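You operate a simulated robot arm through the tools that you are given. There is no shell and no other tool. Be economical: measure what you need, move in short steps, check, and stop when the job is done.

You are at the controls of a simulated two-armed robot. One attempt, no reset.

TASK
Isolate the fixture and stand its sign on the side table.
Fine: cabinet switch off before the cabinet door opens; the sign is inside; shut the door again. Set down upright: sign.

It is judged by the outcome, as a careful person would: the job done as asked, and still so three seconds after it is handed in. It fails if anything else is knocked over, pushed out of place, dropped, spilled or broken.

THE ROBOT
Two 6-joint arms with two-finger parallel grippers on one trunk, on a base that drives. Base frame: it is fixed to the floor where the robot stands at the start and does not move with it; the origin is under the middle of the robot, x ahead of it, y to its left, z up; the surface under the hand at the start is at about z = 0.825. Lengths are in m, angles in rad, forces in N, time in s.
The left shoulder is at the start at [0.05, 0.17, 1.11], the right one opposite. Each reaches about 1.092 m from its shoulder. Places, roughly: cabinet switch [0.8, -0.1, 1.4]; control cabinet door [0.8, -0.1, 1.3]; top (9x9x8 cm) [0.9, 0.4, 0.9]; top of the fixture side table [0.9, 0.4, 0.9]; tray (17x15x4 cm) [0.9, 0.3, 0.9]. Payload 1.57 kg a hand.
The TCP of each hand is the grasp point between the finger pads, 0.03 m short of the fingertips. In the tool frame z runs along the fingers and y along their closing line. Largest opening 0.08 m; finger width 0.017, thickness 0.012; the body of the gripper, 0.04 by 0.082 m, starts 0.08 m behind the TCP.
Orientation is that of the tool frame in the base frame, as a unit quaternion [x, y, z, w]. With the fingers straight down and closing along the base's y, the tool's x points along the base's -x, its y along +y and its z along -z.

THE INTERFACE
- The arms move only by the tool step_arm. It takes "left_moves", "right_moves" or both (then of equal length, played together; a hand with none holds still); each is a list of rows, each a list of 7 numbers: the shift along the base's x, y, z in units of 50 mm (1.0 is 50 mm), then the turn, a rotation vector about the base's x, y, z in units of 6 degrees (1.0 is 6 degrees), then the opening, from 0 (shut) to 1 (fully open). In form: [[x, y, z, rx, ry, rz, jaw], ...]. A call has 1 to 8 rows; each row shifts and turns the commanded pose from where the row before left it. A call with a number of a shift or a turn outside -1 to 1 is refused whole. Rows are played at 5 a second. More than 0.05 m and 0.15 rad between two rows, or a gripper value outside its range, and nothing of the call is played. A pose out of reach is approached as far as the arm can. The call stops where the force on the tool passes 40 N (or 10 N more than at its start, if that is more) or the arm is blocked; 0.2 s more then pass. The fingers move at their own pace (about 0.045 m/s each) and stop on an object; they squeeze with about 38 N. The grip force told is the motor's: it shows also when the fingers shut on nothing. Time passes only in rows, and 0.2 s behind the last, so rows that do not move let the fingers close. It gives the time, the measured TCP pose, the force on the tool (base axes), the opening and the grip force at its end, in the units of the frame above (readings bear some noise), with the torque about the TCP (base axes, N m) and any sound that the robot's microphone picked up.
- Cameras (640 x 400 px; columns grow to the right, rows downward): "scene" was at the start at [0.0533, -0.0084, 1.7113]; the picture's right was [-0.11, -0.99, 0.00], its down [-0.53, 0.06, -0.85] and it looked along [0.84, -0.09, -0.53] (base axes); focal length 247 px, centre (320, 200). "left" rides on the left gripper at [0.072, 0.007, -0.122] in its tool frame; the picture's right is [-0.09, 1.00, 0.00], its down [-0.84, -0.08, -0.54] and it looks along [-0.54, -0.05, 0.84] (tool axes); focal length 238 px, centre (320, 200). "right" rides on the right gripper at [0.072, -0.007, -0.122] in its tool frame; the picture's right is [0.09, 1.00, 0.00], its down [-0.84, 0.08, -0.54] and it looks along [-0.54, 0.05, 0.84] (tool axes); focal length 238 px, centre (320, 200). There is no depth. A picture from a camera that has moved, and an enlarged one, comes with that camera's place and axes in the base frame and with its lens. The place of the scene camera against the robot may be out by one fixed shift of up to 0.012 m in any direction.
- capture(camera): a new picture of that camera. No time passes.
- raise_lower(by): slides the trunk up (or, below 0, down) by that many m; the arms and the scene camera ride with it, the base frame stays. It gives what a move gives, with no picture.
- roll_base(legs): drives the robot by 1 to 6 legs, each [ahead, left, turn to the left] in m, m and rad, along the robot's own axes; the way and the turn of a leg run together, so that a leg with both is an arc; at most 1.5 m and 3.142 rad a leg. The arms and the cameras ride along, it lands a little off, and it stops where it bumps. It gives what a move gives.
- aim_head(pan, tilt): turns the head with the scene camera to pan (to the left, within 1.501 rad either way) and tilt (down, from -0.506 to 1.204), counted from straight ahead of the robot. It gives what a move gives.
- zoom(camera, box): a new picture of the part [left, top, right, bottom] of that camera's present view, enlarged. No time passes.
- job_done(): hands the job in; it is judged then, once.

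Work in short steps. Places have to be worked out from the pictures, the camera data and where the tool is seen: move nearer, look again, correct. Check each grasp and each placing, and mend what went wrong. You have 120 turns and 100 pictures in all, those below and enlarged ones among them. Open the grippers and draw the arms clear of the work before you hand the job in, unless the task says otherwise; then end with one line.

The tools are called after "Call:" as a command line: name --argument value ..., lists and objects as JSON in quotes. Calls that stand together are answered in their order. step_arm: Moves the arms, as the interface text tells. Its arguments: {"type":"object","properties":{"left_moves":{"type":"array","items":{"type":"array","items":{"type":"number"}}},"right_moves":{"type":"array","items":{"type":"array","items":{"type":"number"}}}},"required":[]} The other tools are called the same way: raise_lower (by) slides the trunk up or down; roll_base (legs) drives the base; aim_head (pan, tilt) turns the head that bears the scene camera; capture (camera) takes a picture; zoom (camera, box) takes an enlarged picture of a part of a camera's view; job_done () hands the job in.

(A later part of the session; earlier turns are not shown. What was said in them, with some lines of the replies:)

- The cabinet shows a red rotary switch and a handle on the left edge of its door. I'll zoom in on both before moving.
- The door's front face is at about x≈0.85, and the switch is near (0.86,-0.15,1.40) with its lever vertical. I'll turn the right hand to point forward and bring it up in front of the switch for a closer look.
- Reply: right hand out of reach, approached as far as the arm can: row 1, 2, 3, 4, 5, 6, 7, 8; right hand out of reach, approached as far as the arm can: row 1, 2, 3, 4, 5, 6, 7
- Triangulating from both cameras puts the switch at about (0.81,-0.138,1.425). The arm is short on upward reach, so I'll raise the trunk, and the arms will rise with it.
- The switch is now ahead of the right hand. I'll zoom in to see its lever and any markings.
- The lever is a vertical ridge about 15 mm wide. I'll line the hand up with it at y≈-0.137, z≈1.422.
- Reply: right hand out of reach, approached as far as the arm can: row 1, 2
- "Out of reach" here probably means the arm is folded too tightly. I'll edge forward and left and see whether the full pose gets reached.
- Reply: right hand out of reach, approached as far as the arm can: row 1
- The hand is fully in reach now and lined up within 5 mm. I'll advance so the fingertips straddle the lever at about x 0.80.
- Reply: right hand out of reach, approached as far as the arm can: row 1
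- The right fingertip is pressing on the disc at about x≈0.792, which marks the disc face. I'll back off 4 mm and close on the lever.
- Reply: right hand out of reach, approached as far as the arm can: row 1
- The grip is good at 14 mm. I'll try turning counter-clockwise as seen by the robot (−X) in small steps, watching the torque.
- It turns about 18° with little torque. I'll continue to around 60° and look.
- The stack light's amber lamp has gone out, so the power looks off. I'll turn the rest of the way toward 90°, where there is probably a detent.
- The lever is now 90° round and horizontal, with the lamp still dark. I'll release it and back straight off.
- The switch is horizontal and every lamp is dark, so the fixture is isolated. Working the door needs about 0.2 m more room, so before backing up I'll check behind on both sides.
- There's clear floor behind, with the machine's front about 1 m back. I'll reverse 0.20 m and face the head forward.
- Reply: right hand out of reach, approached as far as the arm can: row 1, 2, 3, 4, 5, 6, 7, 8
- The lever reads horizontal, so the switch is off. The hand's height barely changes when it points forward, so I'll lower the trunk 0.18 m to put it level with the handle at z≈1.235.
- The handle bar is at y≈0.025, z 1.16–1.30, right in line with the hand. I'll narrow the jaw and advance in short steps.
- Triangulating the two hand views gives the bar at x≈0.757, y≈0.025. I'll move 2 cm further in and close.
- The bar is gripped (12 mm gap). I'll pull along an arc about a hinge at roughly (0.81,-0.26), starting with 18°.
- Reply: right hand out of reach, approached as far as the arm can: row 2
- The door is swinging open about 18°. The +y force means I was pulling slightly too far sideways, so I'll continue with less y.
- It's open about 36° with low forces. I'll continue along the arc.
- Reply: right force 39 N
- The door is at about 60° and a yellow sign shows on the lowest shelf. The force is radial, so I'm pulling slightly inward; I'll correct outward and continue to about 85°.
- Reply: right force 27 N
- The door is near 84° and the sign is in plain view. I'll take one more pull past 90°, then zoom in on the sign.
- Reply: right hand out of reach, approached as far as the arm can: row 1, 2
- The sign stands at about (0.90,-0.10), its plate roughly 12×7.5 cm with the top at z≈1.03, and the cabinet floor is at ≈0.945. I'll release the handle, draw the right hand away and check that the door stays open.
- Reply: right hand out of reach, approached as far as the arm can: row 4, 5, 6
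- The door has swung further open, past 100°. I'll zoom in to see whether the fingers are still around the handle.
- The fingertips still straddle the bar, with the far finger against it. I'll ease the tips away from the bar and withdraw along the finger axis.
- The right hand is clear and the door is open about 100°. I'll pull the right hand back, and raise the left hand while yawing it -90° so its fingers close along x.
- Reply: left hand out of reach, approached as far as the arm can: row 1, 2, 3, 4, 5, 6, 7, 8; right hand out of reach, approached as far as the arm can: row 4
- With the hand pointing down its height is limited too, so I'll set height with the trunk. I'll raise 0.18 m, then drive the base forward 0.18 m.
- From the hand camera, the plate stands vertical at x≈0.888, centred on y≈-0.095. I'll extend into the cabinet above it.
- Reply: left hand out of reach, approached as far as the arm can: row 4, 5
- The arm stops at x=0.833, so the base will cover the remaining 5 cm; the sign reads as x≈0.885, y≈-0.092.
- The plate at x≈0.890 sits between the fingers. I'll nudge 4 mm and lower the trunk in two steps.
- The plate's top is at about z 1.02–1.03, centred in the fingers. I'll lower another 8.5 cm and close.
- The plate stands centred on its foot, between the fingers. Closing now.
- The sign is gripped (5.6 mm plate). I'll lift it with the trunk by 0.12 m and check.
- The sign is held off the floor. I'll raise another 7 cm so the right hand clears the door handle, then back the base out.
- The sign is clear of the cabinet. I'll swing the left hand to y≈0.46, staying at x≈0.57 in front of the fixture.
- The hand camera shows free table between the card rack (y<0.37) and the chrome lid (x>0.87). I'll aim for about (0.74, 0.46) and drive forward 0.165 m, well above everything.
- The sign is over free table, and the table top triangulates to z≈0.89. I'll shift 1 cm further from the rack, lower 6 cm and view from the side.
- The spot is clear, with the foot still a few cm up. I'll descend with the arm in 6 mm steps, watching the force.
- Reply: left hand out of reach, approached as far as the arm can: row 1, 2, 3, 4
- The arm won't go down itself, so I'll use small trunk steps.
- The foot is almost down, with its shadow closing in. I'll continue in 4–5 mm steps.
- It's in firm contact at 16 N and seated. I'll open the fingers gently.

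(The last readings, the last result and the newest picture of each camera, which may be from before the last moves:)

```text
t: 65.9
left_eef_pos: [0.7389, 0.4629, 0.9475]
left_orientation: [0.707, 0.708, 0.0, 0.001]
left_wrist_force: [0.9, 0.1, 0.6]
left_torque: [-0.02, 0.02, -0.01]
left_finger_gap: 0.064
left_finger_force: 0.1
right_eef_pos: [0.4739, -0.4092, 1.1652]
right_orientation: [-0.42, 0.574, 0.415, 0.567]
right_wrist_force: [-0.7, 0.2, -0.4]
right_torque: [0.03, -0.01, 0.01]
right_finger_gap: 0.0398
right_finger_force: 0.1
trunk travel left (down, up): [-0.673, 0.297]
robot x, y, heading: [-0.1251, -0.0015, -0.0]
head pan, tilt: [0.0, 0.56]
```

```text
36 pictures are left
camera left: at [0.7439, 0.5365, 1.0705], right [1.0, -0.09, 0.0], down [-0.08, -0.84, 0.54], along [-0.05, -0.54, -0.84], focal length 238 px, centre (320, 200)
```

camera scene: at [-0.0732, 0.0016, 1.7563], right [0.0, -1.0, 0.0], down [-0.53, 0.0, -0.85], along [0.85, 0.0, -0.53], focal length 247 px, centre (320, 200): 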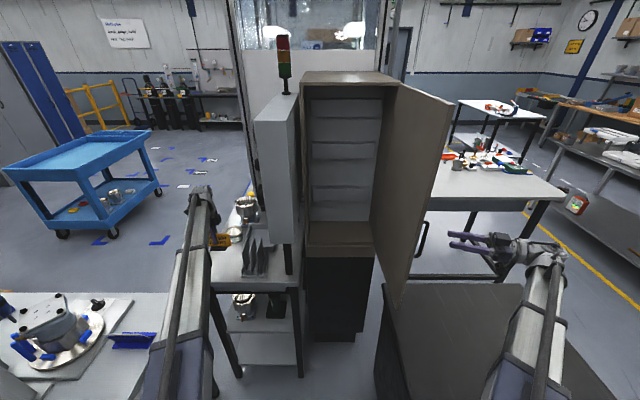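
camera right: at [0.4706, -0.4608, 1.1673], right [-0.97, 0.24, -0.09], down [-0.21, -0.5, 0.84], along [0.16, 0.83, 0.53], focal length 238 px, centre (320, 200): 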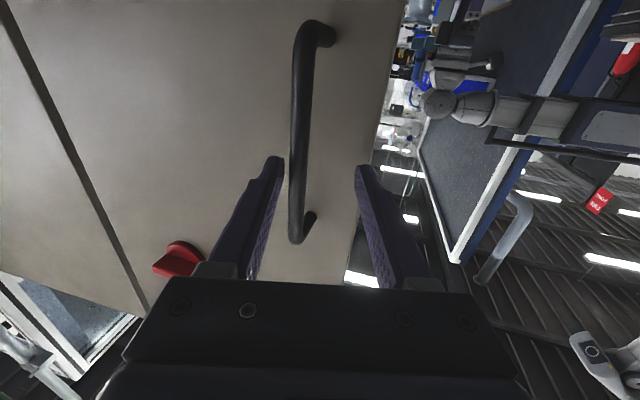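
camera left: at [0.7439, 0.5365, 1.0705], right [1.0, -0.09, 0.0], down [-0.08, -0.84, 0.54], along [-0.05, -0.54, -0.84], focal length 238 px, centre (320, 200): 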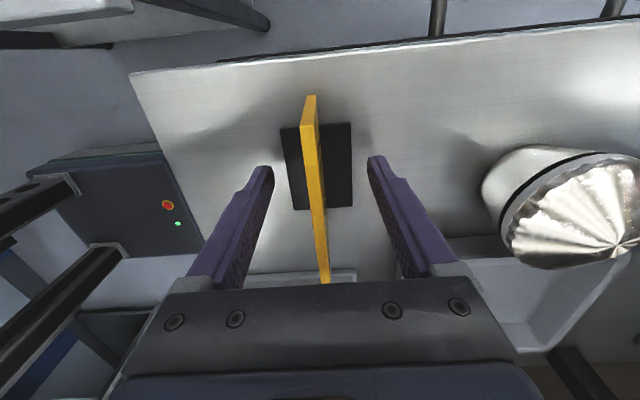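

The sign stands free. I'll raise the trunk straight up and look.

Call:
raise_lower --by 0.24

Call:
capture --camera "left"

Call:
capture --camera "scene"

Call:
capture --camera "right"

```text
t: 68.4
left_eef_pos: [0.7377, 0.463, 1.1875]
left_orientation: [0.706, 0.708, 0.0, 0.001]
left_wrist_force: [-0.5, 0.0, -0.5]
left_torque: [-0.02, 0.0, 0.01]
left_finger_gap: 0.0637
left_finger_force: 0.0
right_eef_pos: [0.4751, -0.41, 1.4059]
right_orientation: [-0.42, 0.574, 0.415, 0.567]
right_wrist_force: [0.2, 0.6, -0.5]
right_torque: [0.0, -0.02, 0.01]
right_finger_gap: 0.04
right_finger_force: 0.0
trunk travel left (down, up): [-0.913, 0.057]
robot x, y, heading: [-0.1251, -0.0024, 0.002]
head pan, tilt: [0.0, 0.56]
```

```text
35 pictures are left
camera left: at [0.744, 0.5365, 1.3103], right [1.0, -0.09, 0.0], down [-0.08, -0.84, 0.54], along [-0.05, -0.54, -0.84], focal length 238 px, centre (320, 200)
```

left: 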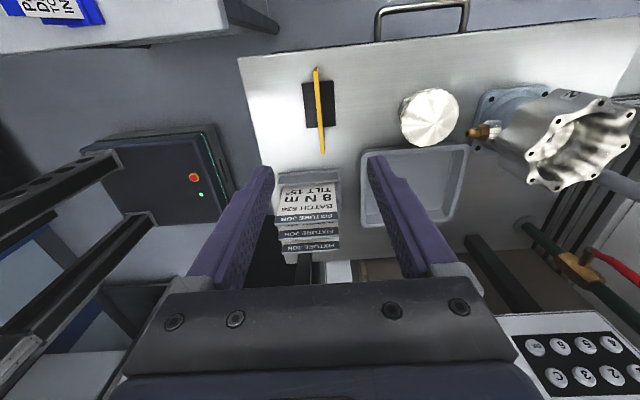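

```text
34 pictures are left
camera scene: at [-0.073, 0.0016, 1.8992], right [0.0, -1.0, 0.0], down [-0.53, 0.0, -0.85], along [0.85, 0.0, -0.53], focal length 247 px, centre (320, 200)
```

scene: 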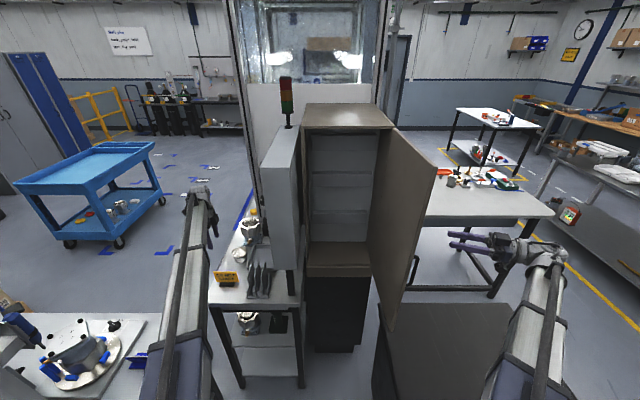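

```text
33 pictures are left
camera right: at [0.4435, -0.5284, 1.3345], right [-0.95, 0.3, -0.09], down [-0.23, -0.48, 0.84], along [0.21, 0.82, 0.53], focal length 238 px, centre (320, 200)
```

right: 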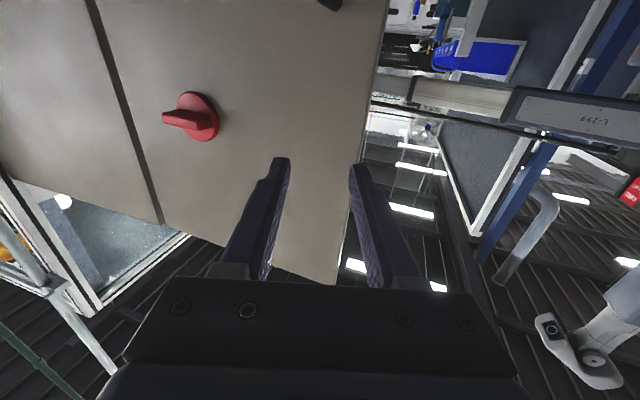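

The sign stands upright on its own, with nothing disturbed. To close the door, I'll first bring the left arm back clear, shut the right gripper and return the base to x≈-0.2, where the door arc was reachable.

Call:
step_arm --left_moves '[[-0.8, 0, 0, 0, 0, 0, 0.8], [-0.8, 0, 0, 0, 0, 0, 0.8], [-0.8, 0, 0, 0, 0, 0, 0.8], [-0.8, 0, 0, 0, 0, 0, 0.8], [-0.8, -0.5, 0, 0, 0, 0, 0.8], [-0.8, -0.5, 0, 0, 0, 0, 0.8]]' --right_moves '[[0, -0.3, 0, 0, 0, 0, 0], [0, 0, 0, 0, 0, 0, 0], [0, 0, 0, 0, 0, 0, 0], [0, 0, 0, 0, 0, 0, 0], [0, 0, 0, 0, 0, 0, 0], [0, 0, 0, 0, 0, 0, 0]]'

Call:
roll_base --legs '[[-0.075, 0, 0]]'

Call:
step_arm --right_moves '[[0.8, 0, 0, 0, 0, 0, 0], [0.8, 0, 0, 0, 0, 0, 0], [0.8, 0, 0, 0, 0, 0, 0], [0.5, 0, 0, 0, 0, 0, 0]]'

Call:
capture --camera "scene"

Call:
capture --camera "right"

```text
t: 69.8
left_eef_pos: [0.4976, 0.4123, 1.1885]
left_orientation: [0.706, 0.708, 0.0, 0.001]
left_wrist_force: [0.0, 0.0, -0.7]
left_torque: [0.0, -0.03, 0.01]
left_finger_gap: 0.0641
left_finger_force: 0.0
right_eef_pos: [0.4773, -0.4207, 1.4056]
right_orientation: [-0.417, 0.576, 0.411, 0.57]
right_wrist_force: [0.1, 0.8, -0.1]
right_torque: [0.01, 0.0, 0.01]
right_finger_gap: 0.0
right_finger_force: 21.3
right hand out of reach, approached as far as the arm can: row 1
trunk travel left (down, up): [-0.913, 0.057]
robot x, y, heading: [-0.1252, -0.0006, -0.0]
head pan, tilt: [0.0, 0.56]
```

```text
t: 70.9
left_eef_pos: [0.4219, 0.4123, 1.1897]
left_orientation: [0.707, 0.708, 0.001, 0.001]
left_wrist_force: [-0.4, 0.8, -0.3]
left_torque: [0.02, -0.07, -0.03]
left_finger_gap: 0.0641
left_finger_force: 0.0
right_eef_pos: [0.4007, -0.4199, 1.4064]
right_orientation: [-0.418, 0.576, 0.412, 0.57]
right_wrist_force: [-1.1, 0.3, -0.1]
right_torque: [-0.04, 0.01, -0.05]
right_finger_gap: 0.0
right_finger_force: 21.0
trunk travel left (down, up): [-0.913, 0.057]
robot x, y, heading: [-0.2017, 0.0014, 0.003]
head pan, tilt: [0.0, 0.56]
```

```text
t: 71.9
left_eef_pos: [0.4217, 0.4126, 1.1883]
left_orientation: [0.707, 0.707, 0.001, 0.001]
left_wrist_force: [-0.2, 1.1, 0.7]
left_torque: [-0.02, -0.01, 0.0]
left_finger_gap: 0.0639
left_finger_force: 0.0
right_eef_pos: [0.5493, -0.4187, 1.4061]
right_orientation: [-0.417, 0.576, 0.412, 0.569]
right_wrist_force: [-0.6, 0.0, -0.6]
right_torque: [-0.01, 0.01, -0.02]
right_finger_gap: 0.0002
right_finger_force: 20.9
trunk travel left (down, up): [-0.913, 0.057]
robot x, y, heading: [-0.2019, -0.0011, 0.004]
head pan, tilt: [0.0, 0.56]
```

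```text
32 pictures are left
camera scene: at [-0.1486, 0.0014, 1.8993], right [0.0, -1.0, 0.0], down [-0.53, 0.0, -0.85], along [0.85, 0.0, -0.53], focal length 247 px, centre (320, 200)
```

scene: 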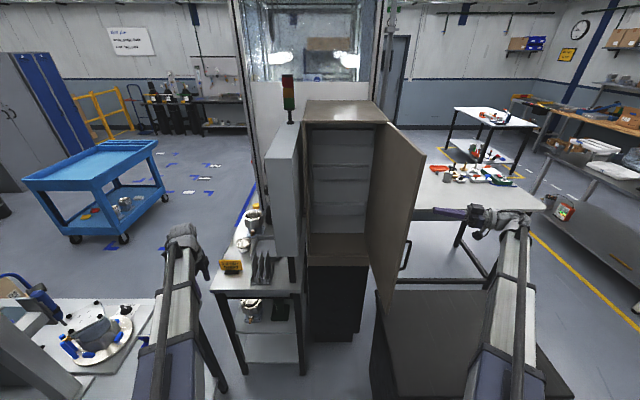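

```text
31 pictures are left
camera right: at [0.5156, -0.5386, 1.3347], right [-0.95, 0.31, -0.09], down [-0.24, -0.48, 0.84], along [0.22, 0.82, 0.53], focal length 238 px, centre (320, 200)
```

right: 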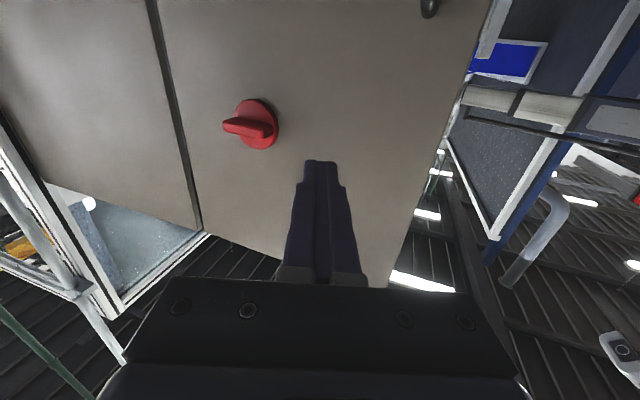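

The shut fingers face the door's outer side near its free edge, above the handle and well away from the knob. I'll push gently in +y.

Call:
step_arm --right_moves '[[-0.15, 0.77, 0, 0, 0, 0, 0], [-0.15, 0.77, 0, 0, 0, 0, 0], [-0.15, 0.77, 0, 0, 0, 0, 0], [-0.02, 0.71, 0, 0, 0, 0, 0], [-0.02, 0.71, 0, 0, 0, 0, 0]]'

Call:
capture --camera "scene"

Call:
capture --camera "right"

```text
t: 73.1
left_eef_pos: [0.4233, 0.413, 1.1882]
left_orientation: [0.707, 0.708, 0.0, 0.0]
left_wrist_force: [0.3, -0.3, 0.0]
left_torque: [-0.03, 0.01, 0.0]
left_finger_gap: 0.0639
left_finger_force: 0.0
right_eef_pos: [0.5233, -0.2313, 1.4054]
right_orientation: [-0.418, 0.577, 0.411, 0.569]
right_wrist_force: [-0.1, 0.2, 0.2]
right_torque: [-0.01, 0.01, 0.02]
right_finger_gap: 0.0
right_finger_force: 21.8
trunk travel left (down, up): [-0.913, 0.057]
robot x, y, heading: [-0.2035, -0.0004, 0.002]
head pan, tilt: [0.0, 0.56]
```

```text
30 pictures are left
camera scene: at [-0.1484, 0.0022, 1.8993], right [0.0, -1.0, 0.0], down [-0.53, 0.0, -0.85], along [0.85, 0.0, -0.53], focal length 247 px, centre (320, 200)
```

scene: 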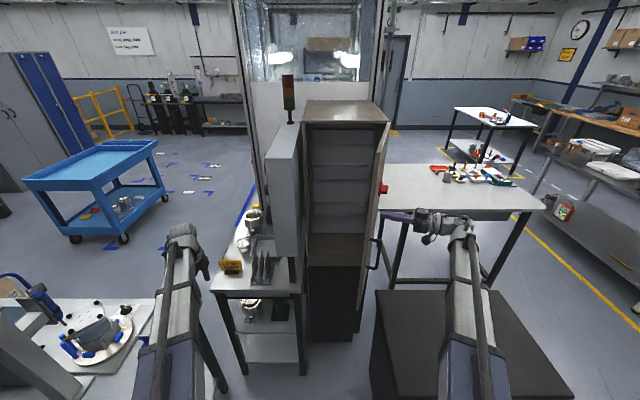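

```text
29 pictures are left
camera right: at [0.4909, -0.3506, 1.3346], right [-0.95, 0.31, -0.09], down [-0.24, -0.48, 0.84], along [0.22, 0.82, 0.53], focal length 238 px, centre (320, 200)
```

right: 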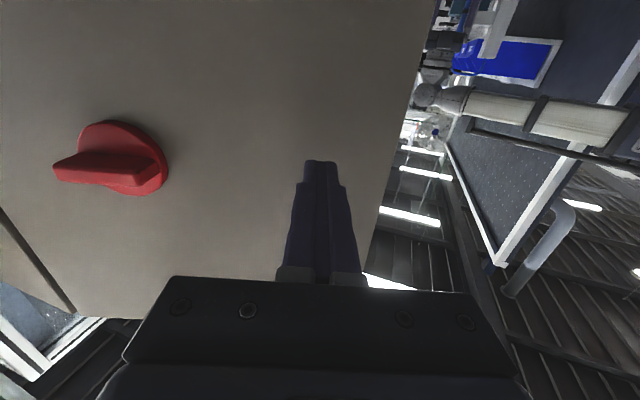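

The door follows the push, now about 80°. I'll continue along the arc, turning the hand with it.

Call:
step_arm --right_moves '[[0.16, 0.7, 0, 0, 0, -1, 0], [0.16, 0.7, 0, 0, 0, -1, 0], [0.33, 0.63, 0, 0, 0, -1, 0], [0.33, 0.63, 0, 0, 0, -1, 0], [0.49, 0.52, 0, 0, 0, -1, 0], [0.49, 0.52, 0, 0, 0, -1, 0]]'

Call:
capture --camera "scene"

Call:
capture --camera "right"

```text
t: 74.5
left_eef_pos: [0.4228, 0.4142, 1.1882]
left_orientation: [0.706, 0.708, 0.0, 0.001]
left_wrist_force: [-0.1, 0.5, -0.2]
left_torque: [-0.01, -0.01, 0.03]
left_finger_gap: 0.0638
left_finger_force: 0.1
right_eef_pos: [0.6209, -0.0471, 1.4056]
right_orientation: [-0.218, 0.677, 0.215, 0.669]
right_wrist_force: [-0.3, 0.9, 0.5]
right_torque: [0.03, -0.01, 0.01]
right_finger_gap: 0.0
right_finger_force: 20.6
trunk travel left (down, up): [-0.913, 0.057]
robot x, y, heading: [-0.2036, 0.0017, -0.0]
head pan, tilt: [0.0, 0.56]
```

```text
28 pictures are left
camera scene: at [-0.1482, 0.0027, 1.8993], right [0.0, -1.0, 0.0], down [-0.53, 0.0, -0.85], along [0.85, 0.0, -0.53], focal length 247 px, centre (320, 200)
```

scene: 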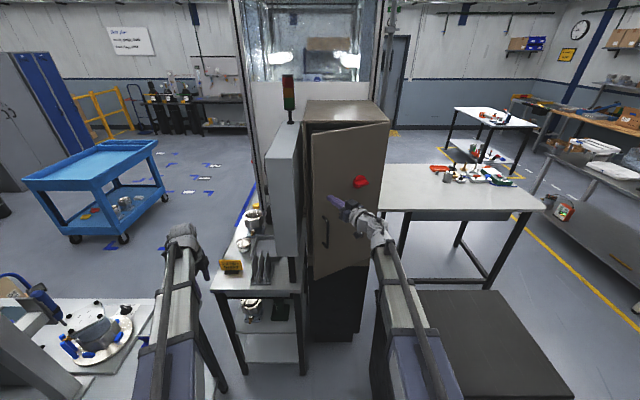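

```text
27 pictures are left
camera right: at [0.526, -0.1248, 1.3347], right [-0.58, 0.81, -0.09], down [-0.48, -0.25, 0.84], along [0.66, 0.54, 0.53], focal length 238 px, centre (320, 200)
```

right: 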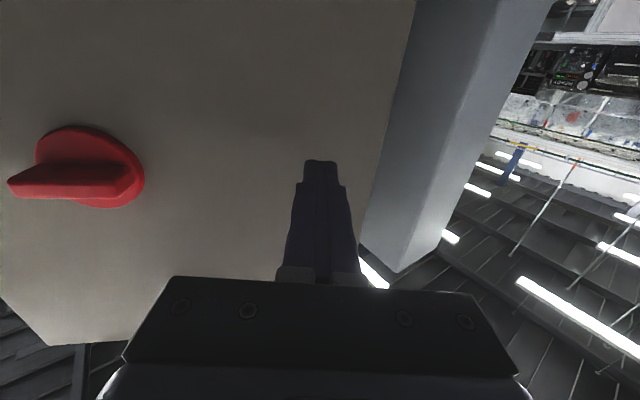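

The door is near 28° and following freely. I'll continue to nearly shut.

Call:
step_arm --right_moves '[[0.61, 0.3, 0, 0, 0, -1, 0], [0.61, 0.3, 0, 0, 0, -1, 0], [0.68, 0.1, 0, 0, 0, -1, 0], [0.6, 0.1, 0, 0, 0, -1, 0]]'

Call:
capture --camera "scene"

```text
t: 75.5
left_eef_pos: [0.4243, 0.4132, 1.1868]
left_orientation: [0.707, 0.708, 0.0, -0.001]
left_wrist_force: [0.7, 0.1, 0.6]
left_torque: [-0.01, 0.01, 0.01]
left_finger_gap: 0.064
left_finger_force: 0.0
right_eef_pos: [0.7483, -0.0093, 1.4055]
right_orientation: [-0.074, 0.707, 0.072, 0.7]
right_wrist_force: [0.3, 0.2, -0.6]
right_torque: [-0.01, 0.0, 0.01]
right_finger_gap: 0.0
right_finger_force: 21.3
trunk travel left (down, up): [-0.913, 0.057]
robot x, y, heading: [-0.1991, -0.0008, 0.004]
head pan, tilt: [0.0, 0.56]
```

```text
26 pictures are left
camera scene: at [-0.1477, 0.0022, 1.8992], right [0.0, -1.0, 0.0], down [-0.53, 0.0, -0.85], along [0.85, 0.0, -0.53], focal length 247 px, centre (320, 200)
```

scene: 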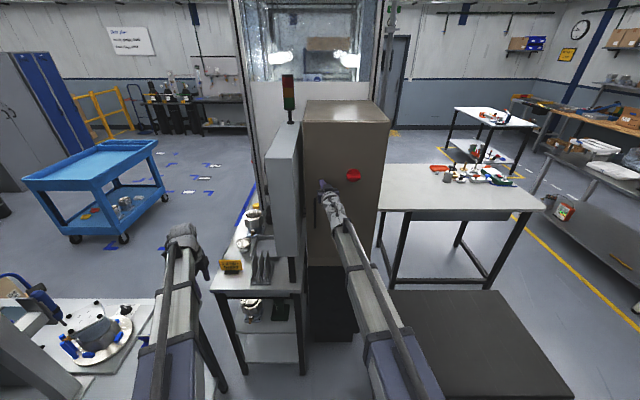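

Nearly shut. I'll press forward gently until there is contact force.

Call:
step_arm --right_moves '[[0.3, 0, 0, 0, 0, 0, 0], [0.25, 0, 0, 0, 0, 0, 0], [0.2, 0, 0, 0, 0, 0, 0]]'

Call:
zoom --camera "scene" --box '[280, 80, 408, 280]'

```text
t: 76.1
left_eef_pos: [0.4226, 0.4145, 1.1882]
left_orientation: [0.706, 0.708, 0.001, 0.001]
left_wrist_force: [0.8, 0.5, -0.5]
left_torque: [-0.03, 0.01, -0.01]
left_finger_gap: 0.0641
left_finger_force: 0.1
right_eef_pos: [0.769, -0.0084, 1.4056]
right_orientation: [-0.074, 0.708, 0.073, 0.699]
right_wrist_force: [-5.3, -2.1, 2.2]
right_torque: [-0.02, -0.12, -0.09]
right_finger_gap: 0.0
right_finger_force: 21.2
trunk travel left (down, up): [-0.913, 0.057]
robot x, y, heading: [-0.2009, 0.0022, -0.002]
head pan, tilt: [0.0, 0.56]
stopped in row 3 (right hand): the force on the tool passed its limit at 53 N (the readings are from after the stop); the commanded pose is now the measured one
```

```text
2.00 times, centred on (344, 180) of scene
camera zoom: at [-0.1495, 0.0013, 1.8995], right [0.0, -1.0, 0.0], down [-0.53, 0.0, -0.85], along [0.85, 0.0, -0.53], focal length 494 px, centre (272, 240)
```

zoom: 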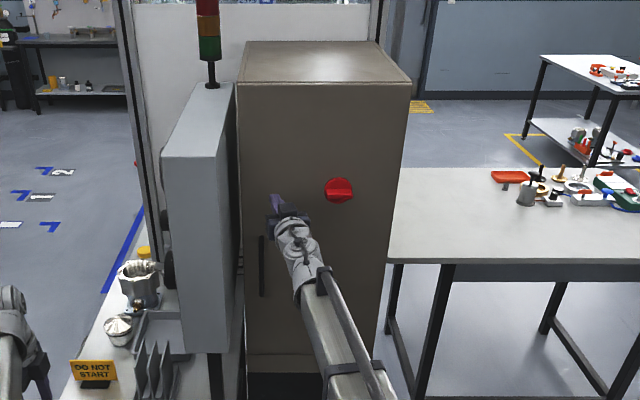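

The door hit its stop and looks flush. I'll back the right hand straight off, open it and verify.

Call:
step_arm --right_moves '[[-0.6, 0, 0, 0, 0, 0, 0], [-0.8, 0, 0, 0, 0, 0, 0], [-0.8, -0.5, 0, 0, 0, 0, 0.6], [-0.8, -0.8, 0, 0, 0, 0, 0.6], [0, -0.8, 0, 0, 0, 0, 0.6], [0, -0.8, 0, 0, 0, 0, 0.6]]'

Call:
roll_base --legs '[[-0.1, 0, 0]]'

Call:
capture --camera "scene"

Call:
zoom --camera "scene" --box '[280, 80, 408, 280]'

Call:
zoom --camera "scene" --box '[200, 170, 320, 290]'

```text
refused: row 4 steps farther than a row can; nothing moved
```

```text
t: 77.3
left_eef_pos: [0.3211, 0.4121, 1.188]
left_orientation: [0.707, 0.708, 0.0, 0.0]
left_wrist_force: [0.2, 0.5, 0.7]
left_torque: [0.0, -0.03, -0.05]
left_finger_gap: 0.0639
left_finger_force: 0.0
right_eef_pos: [0.6677, -0.0083, 1.4059]
right_orientation: [-0.076, 0.708, 0.075, 0.698]
right_wrist_force: [-0.1, 0.2, -0.5]
right_torque: [0.01, 0.02, -0.04]
right_finger_gap: 0.0001
right_finger_force: 21.5
trunk travel left (down, up): [-0.913, 0.057]
robot x, y, heading: [-0.3004, 0.0001, 0.004]
head pan, tilt: [0.0, 0.56]
```

```text
24 pictures are left
camera scene: at [-0.2503, 0.0015, 1.8993], right [0.0, -1.0, 0.0], down [-0.53, 0.0, -0.85], along [0.85, 0.0, -0.53], focal length 247 px, centre (320, 200)
```

scene: 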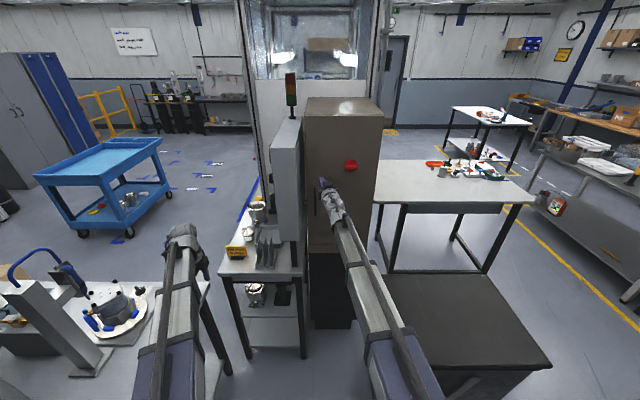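

```text
2.00 times, centred on (344, 180) of scene
camera zoom: at [-0.2503, 0.0015, 1.8993], right [0.0, -1.0, 0.0], down [-0.53, 0.0, -0.85], along [0.85, 0.0, -0.53], focal length 494 px, centre (272, 240)
```

zoom: 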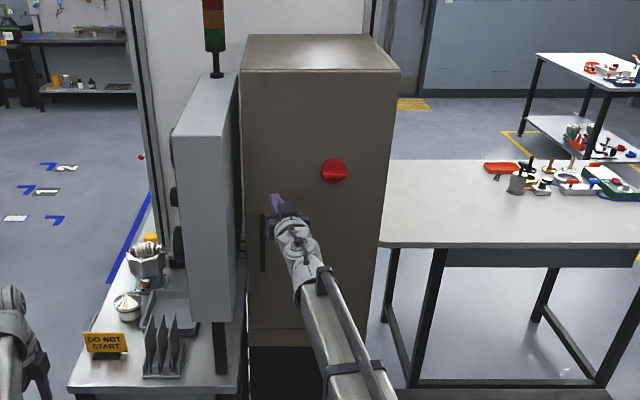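

```text
3.33 times, centred on (260, 230) of scene
camera zoom: at [-0.2503, 0.0015, 1.8993], right [0.0, -1.0, 0.0], down [-0.53, 0.0, -0.85], along [0.85, 0.0, -0.53], focal length 824 px, centre (520, 100)
```

zoom: 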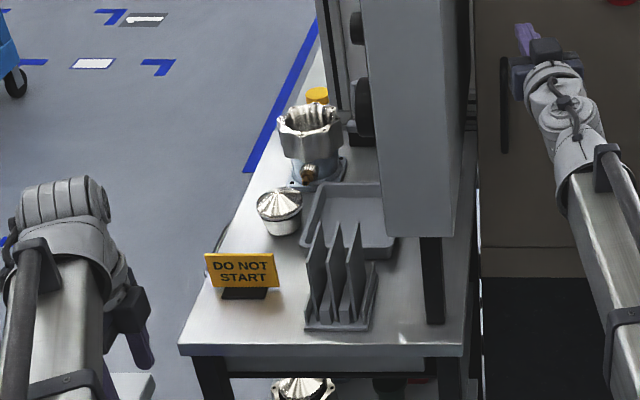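

The base backing cleared the hand anyway, and the door looks shut with the sign upright. I'll open the right gripper, move it aside and check the door edge.

Call:
step_arm --right_moves '[[0, -0.8, 0, 0, 0, 0, 0.8], [0, -0.8, 0, 0, 0, 0, 0.8], [0, -0.8, 0, 0, 0, 0, 0.8], [0, -0.8, 0, 0, 0, 0, 0.8], [0, 0, 0, 0, 0, 0, 0.8]]'

Call:
capture --camera "right"

Call:
zoom --camera "scene" --box '[280, 80, 400, 260]'

```text
t: 78.5
left_eef_pos: [0.3223, 0.4144, 1.1875]
left_orientation: [0.707, 0.707, 0.001, 0.001]
left_wrist_force: [0.1, 0.7, -0.7]
left_torque: [-0.04, 0.02, 0.01]
left_finger_gap: 0.0641
left_finger_force: 0.1
right_eef_pos: [0.6671, -0.1662, 1.4055]
right_orientation: [-0.074, 0.707, 0.074, 0.699]
right_wrist_force: [-0.5, -0.4, 0.0]
right_torque: [0.03, 0.01, -0.03]
right_finger_gap: 0.0638
right_finger_force: 0.0
trunk travel left (down, up): [-0.913, 0.057]
robot x, y, heading: [-0.3008, -0.0018, 0.001]
head pan, tilt: [0.0, 0.56]
```

```text
21 pictures are left
camera right: at [0.5496, -0.2002, 1.3346], right [-0.21, 0.97, -0.09], down [-0.54, -0.04, 0.84], along [0.82, 0.23, 0.53], focal length 238 px, centre (320, 200)
```

right: 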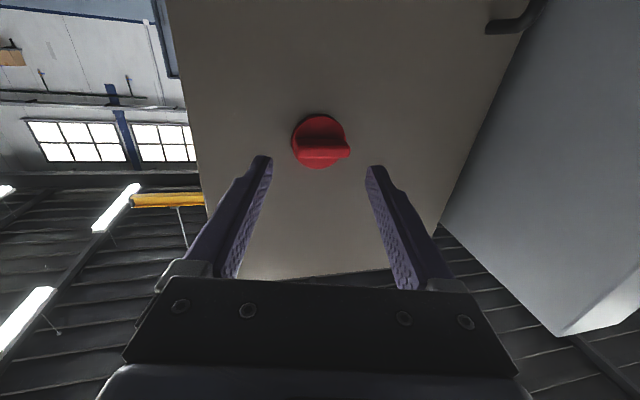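

```text
2.22 times, centred on (340, 170) of scene
camera zoom: at [-0.2486, 0.0022, 1.8993], right [0.0, -1.0, 0.0], down [-0.53, 0.0, -0.85], along [0.85, 0.0, -0.53], focal length 549 px, centre (276, 267)
```

zoom: 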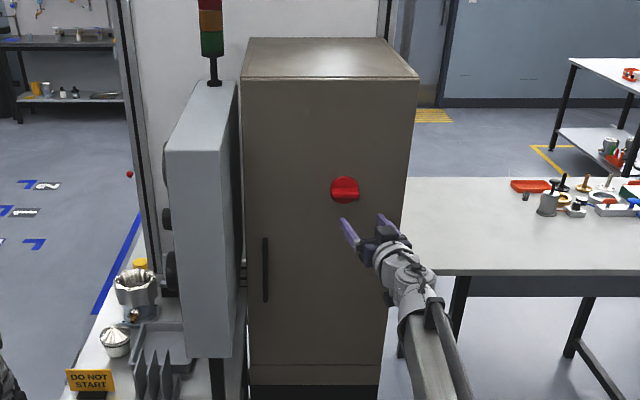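

The door is flush, the switch is horizontal and the sign is upright. I'll back off a little more for clearance, then hand in.

Call:
roll_base --legs '[[-0.12, 0, 0]]'

Call:
capture --camera "scene"

```text
t: 79.7
left_eef_pos: [0.2014, 0.4138, 1.1888]
left_orientation: [0.707, 0.707, 0.001, 0.001]
left_wrist_force: [-1.3, 0.4, -0.5]
left_torque: [-0.04, 0.01, 0.02]
left_finger_gap: 0.0641
left_finger_force: 0.1
right_eef_pos: [0.5477, -0.1671, 1.4051]
right_orientation: [-0.074, 0.707, 0.074, 0.699]
right_wrist_force: [-1.2, 0.2, -0.1]
right_torque: [-0.02, 0.01, 0.01]
right_finger_gap: 0.0638
right_finger_force: 0.1
trunk travel left (down, up): [-0.913, 0.057]
robot x, y, heading: [-0.4231, -0.0036, 0.001]
head pan, tilt: [0.0, 0.56]
```

```text
19 pictures are left
camera scene: at [-0.3703, 0.0011, 1.8993], right [0.0, -1.0, 0.0], down [-0.53, 0.0, -0.85], along [0.85, 0.0, -0.53], focal length 247 px, centre (320, 200)
```

scene: 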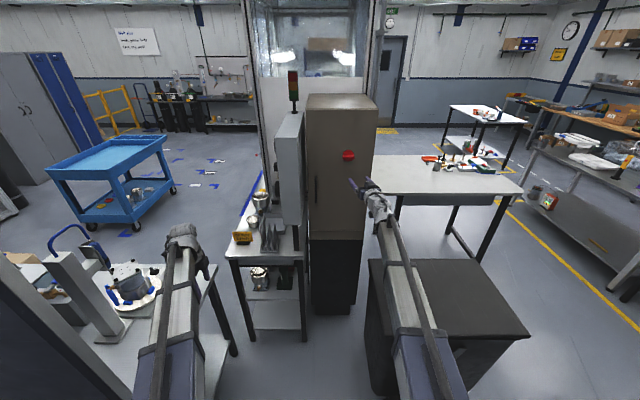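

Everything is in place, both grippers are open and the arms are clear of the work, so I'm handing in.

Call:
job_done

```text
The job is handed in.
```

The cabinet switch was turned off before the door was opened, the "DO NOT START" sign now stands upright on the fixture side table, and the cabinet door is shut again with nothing else seen disturbed.
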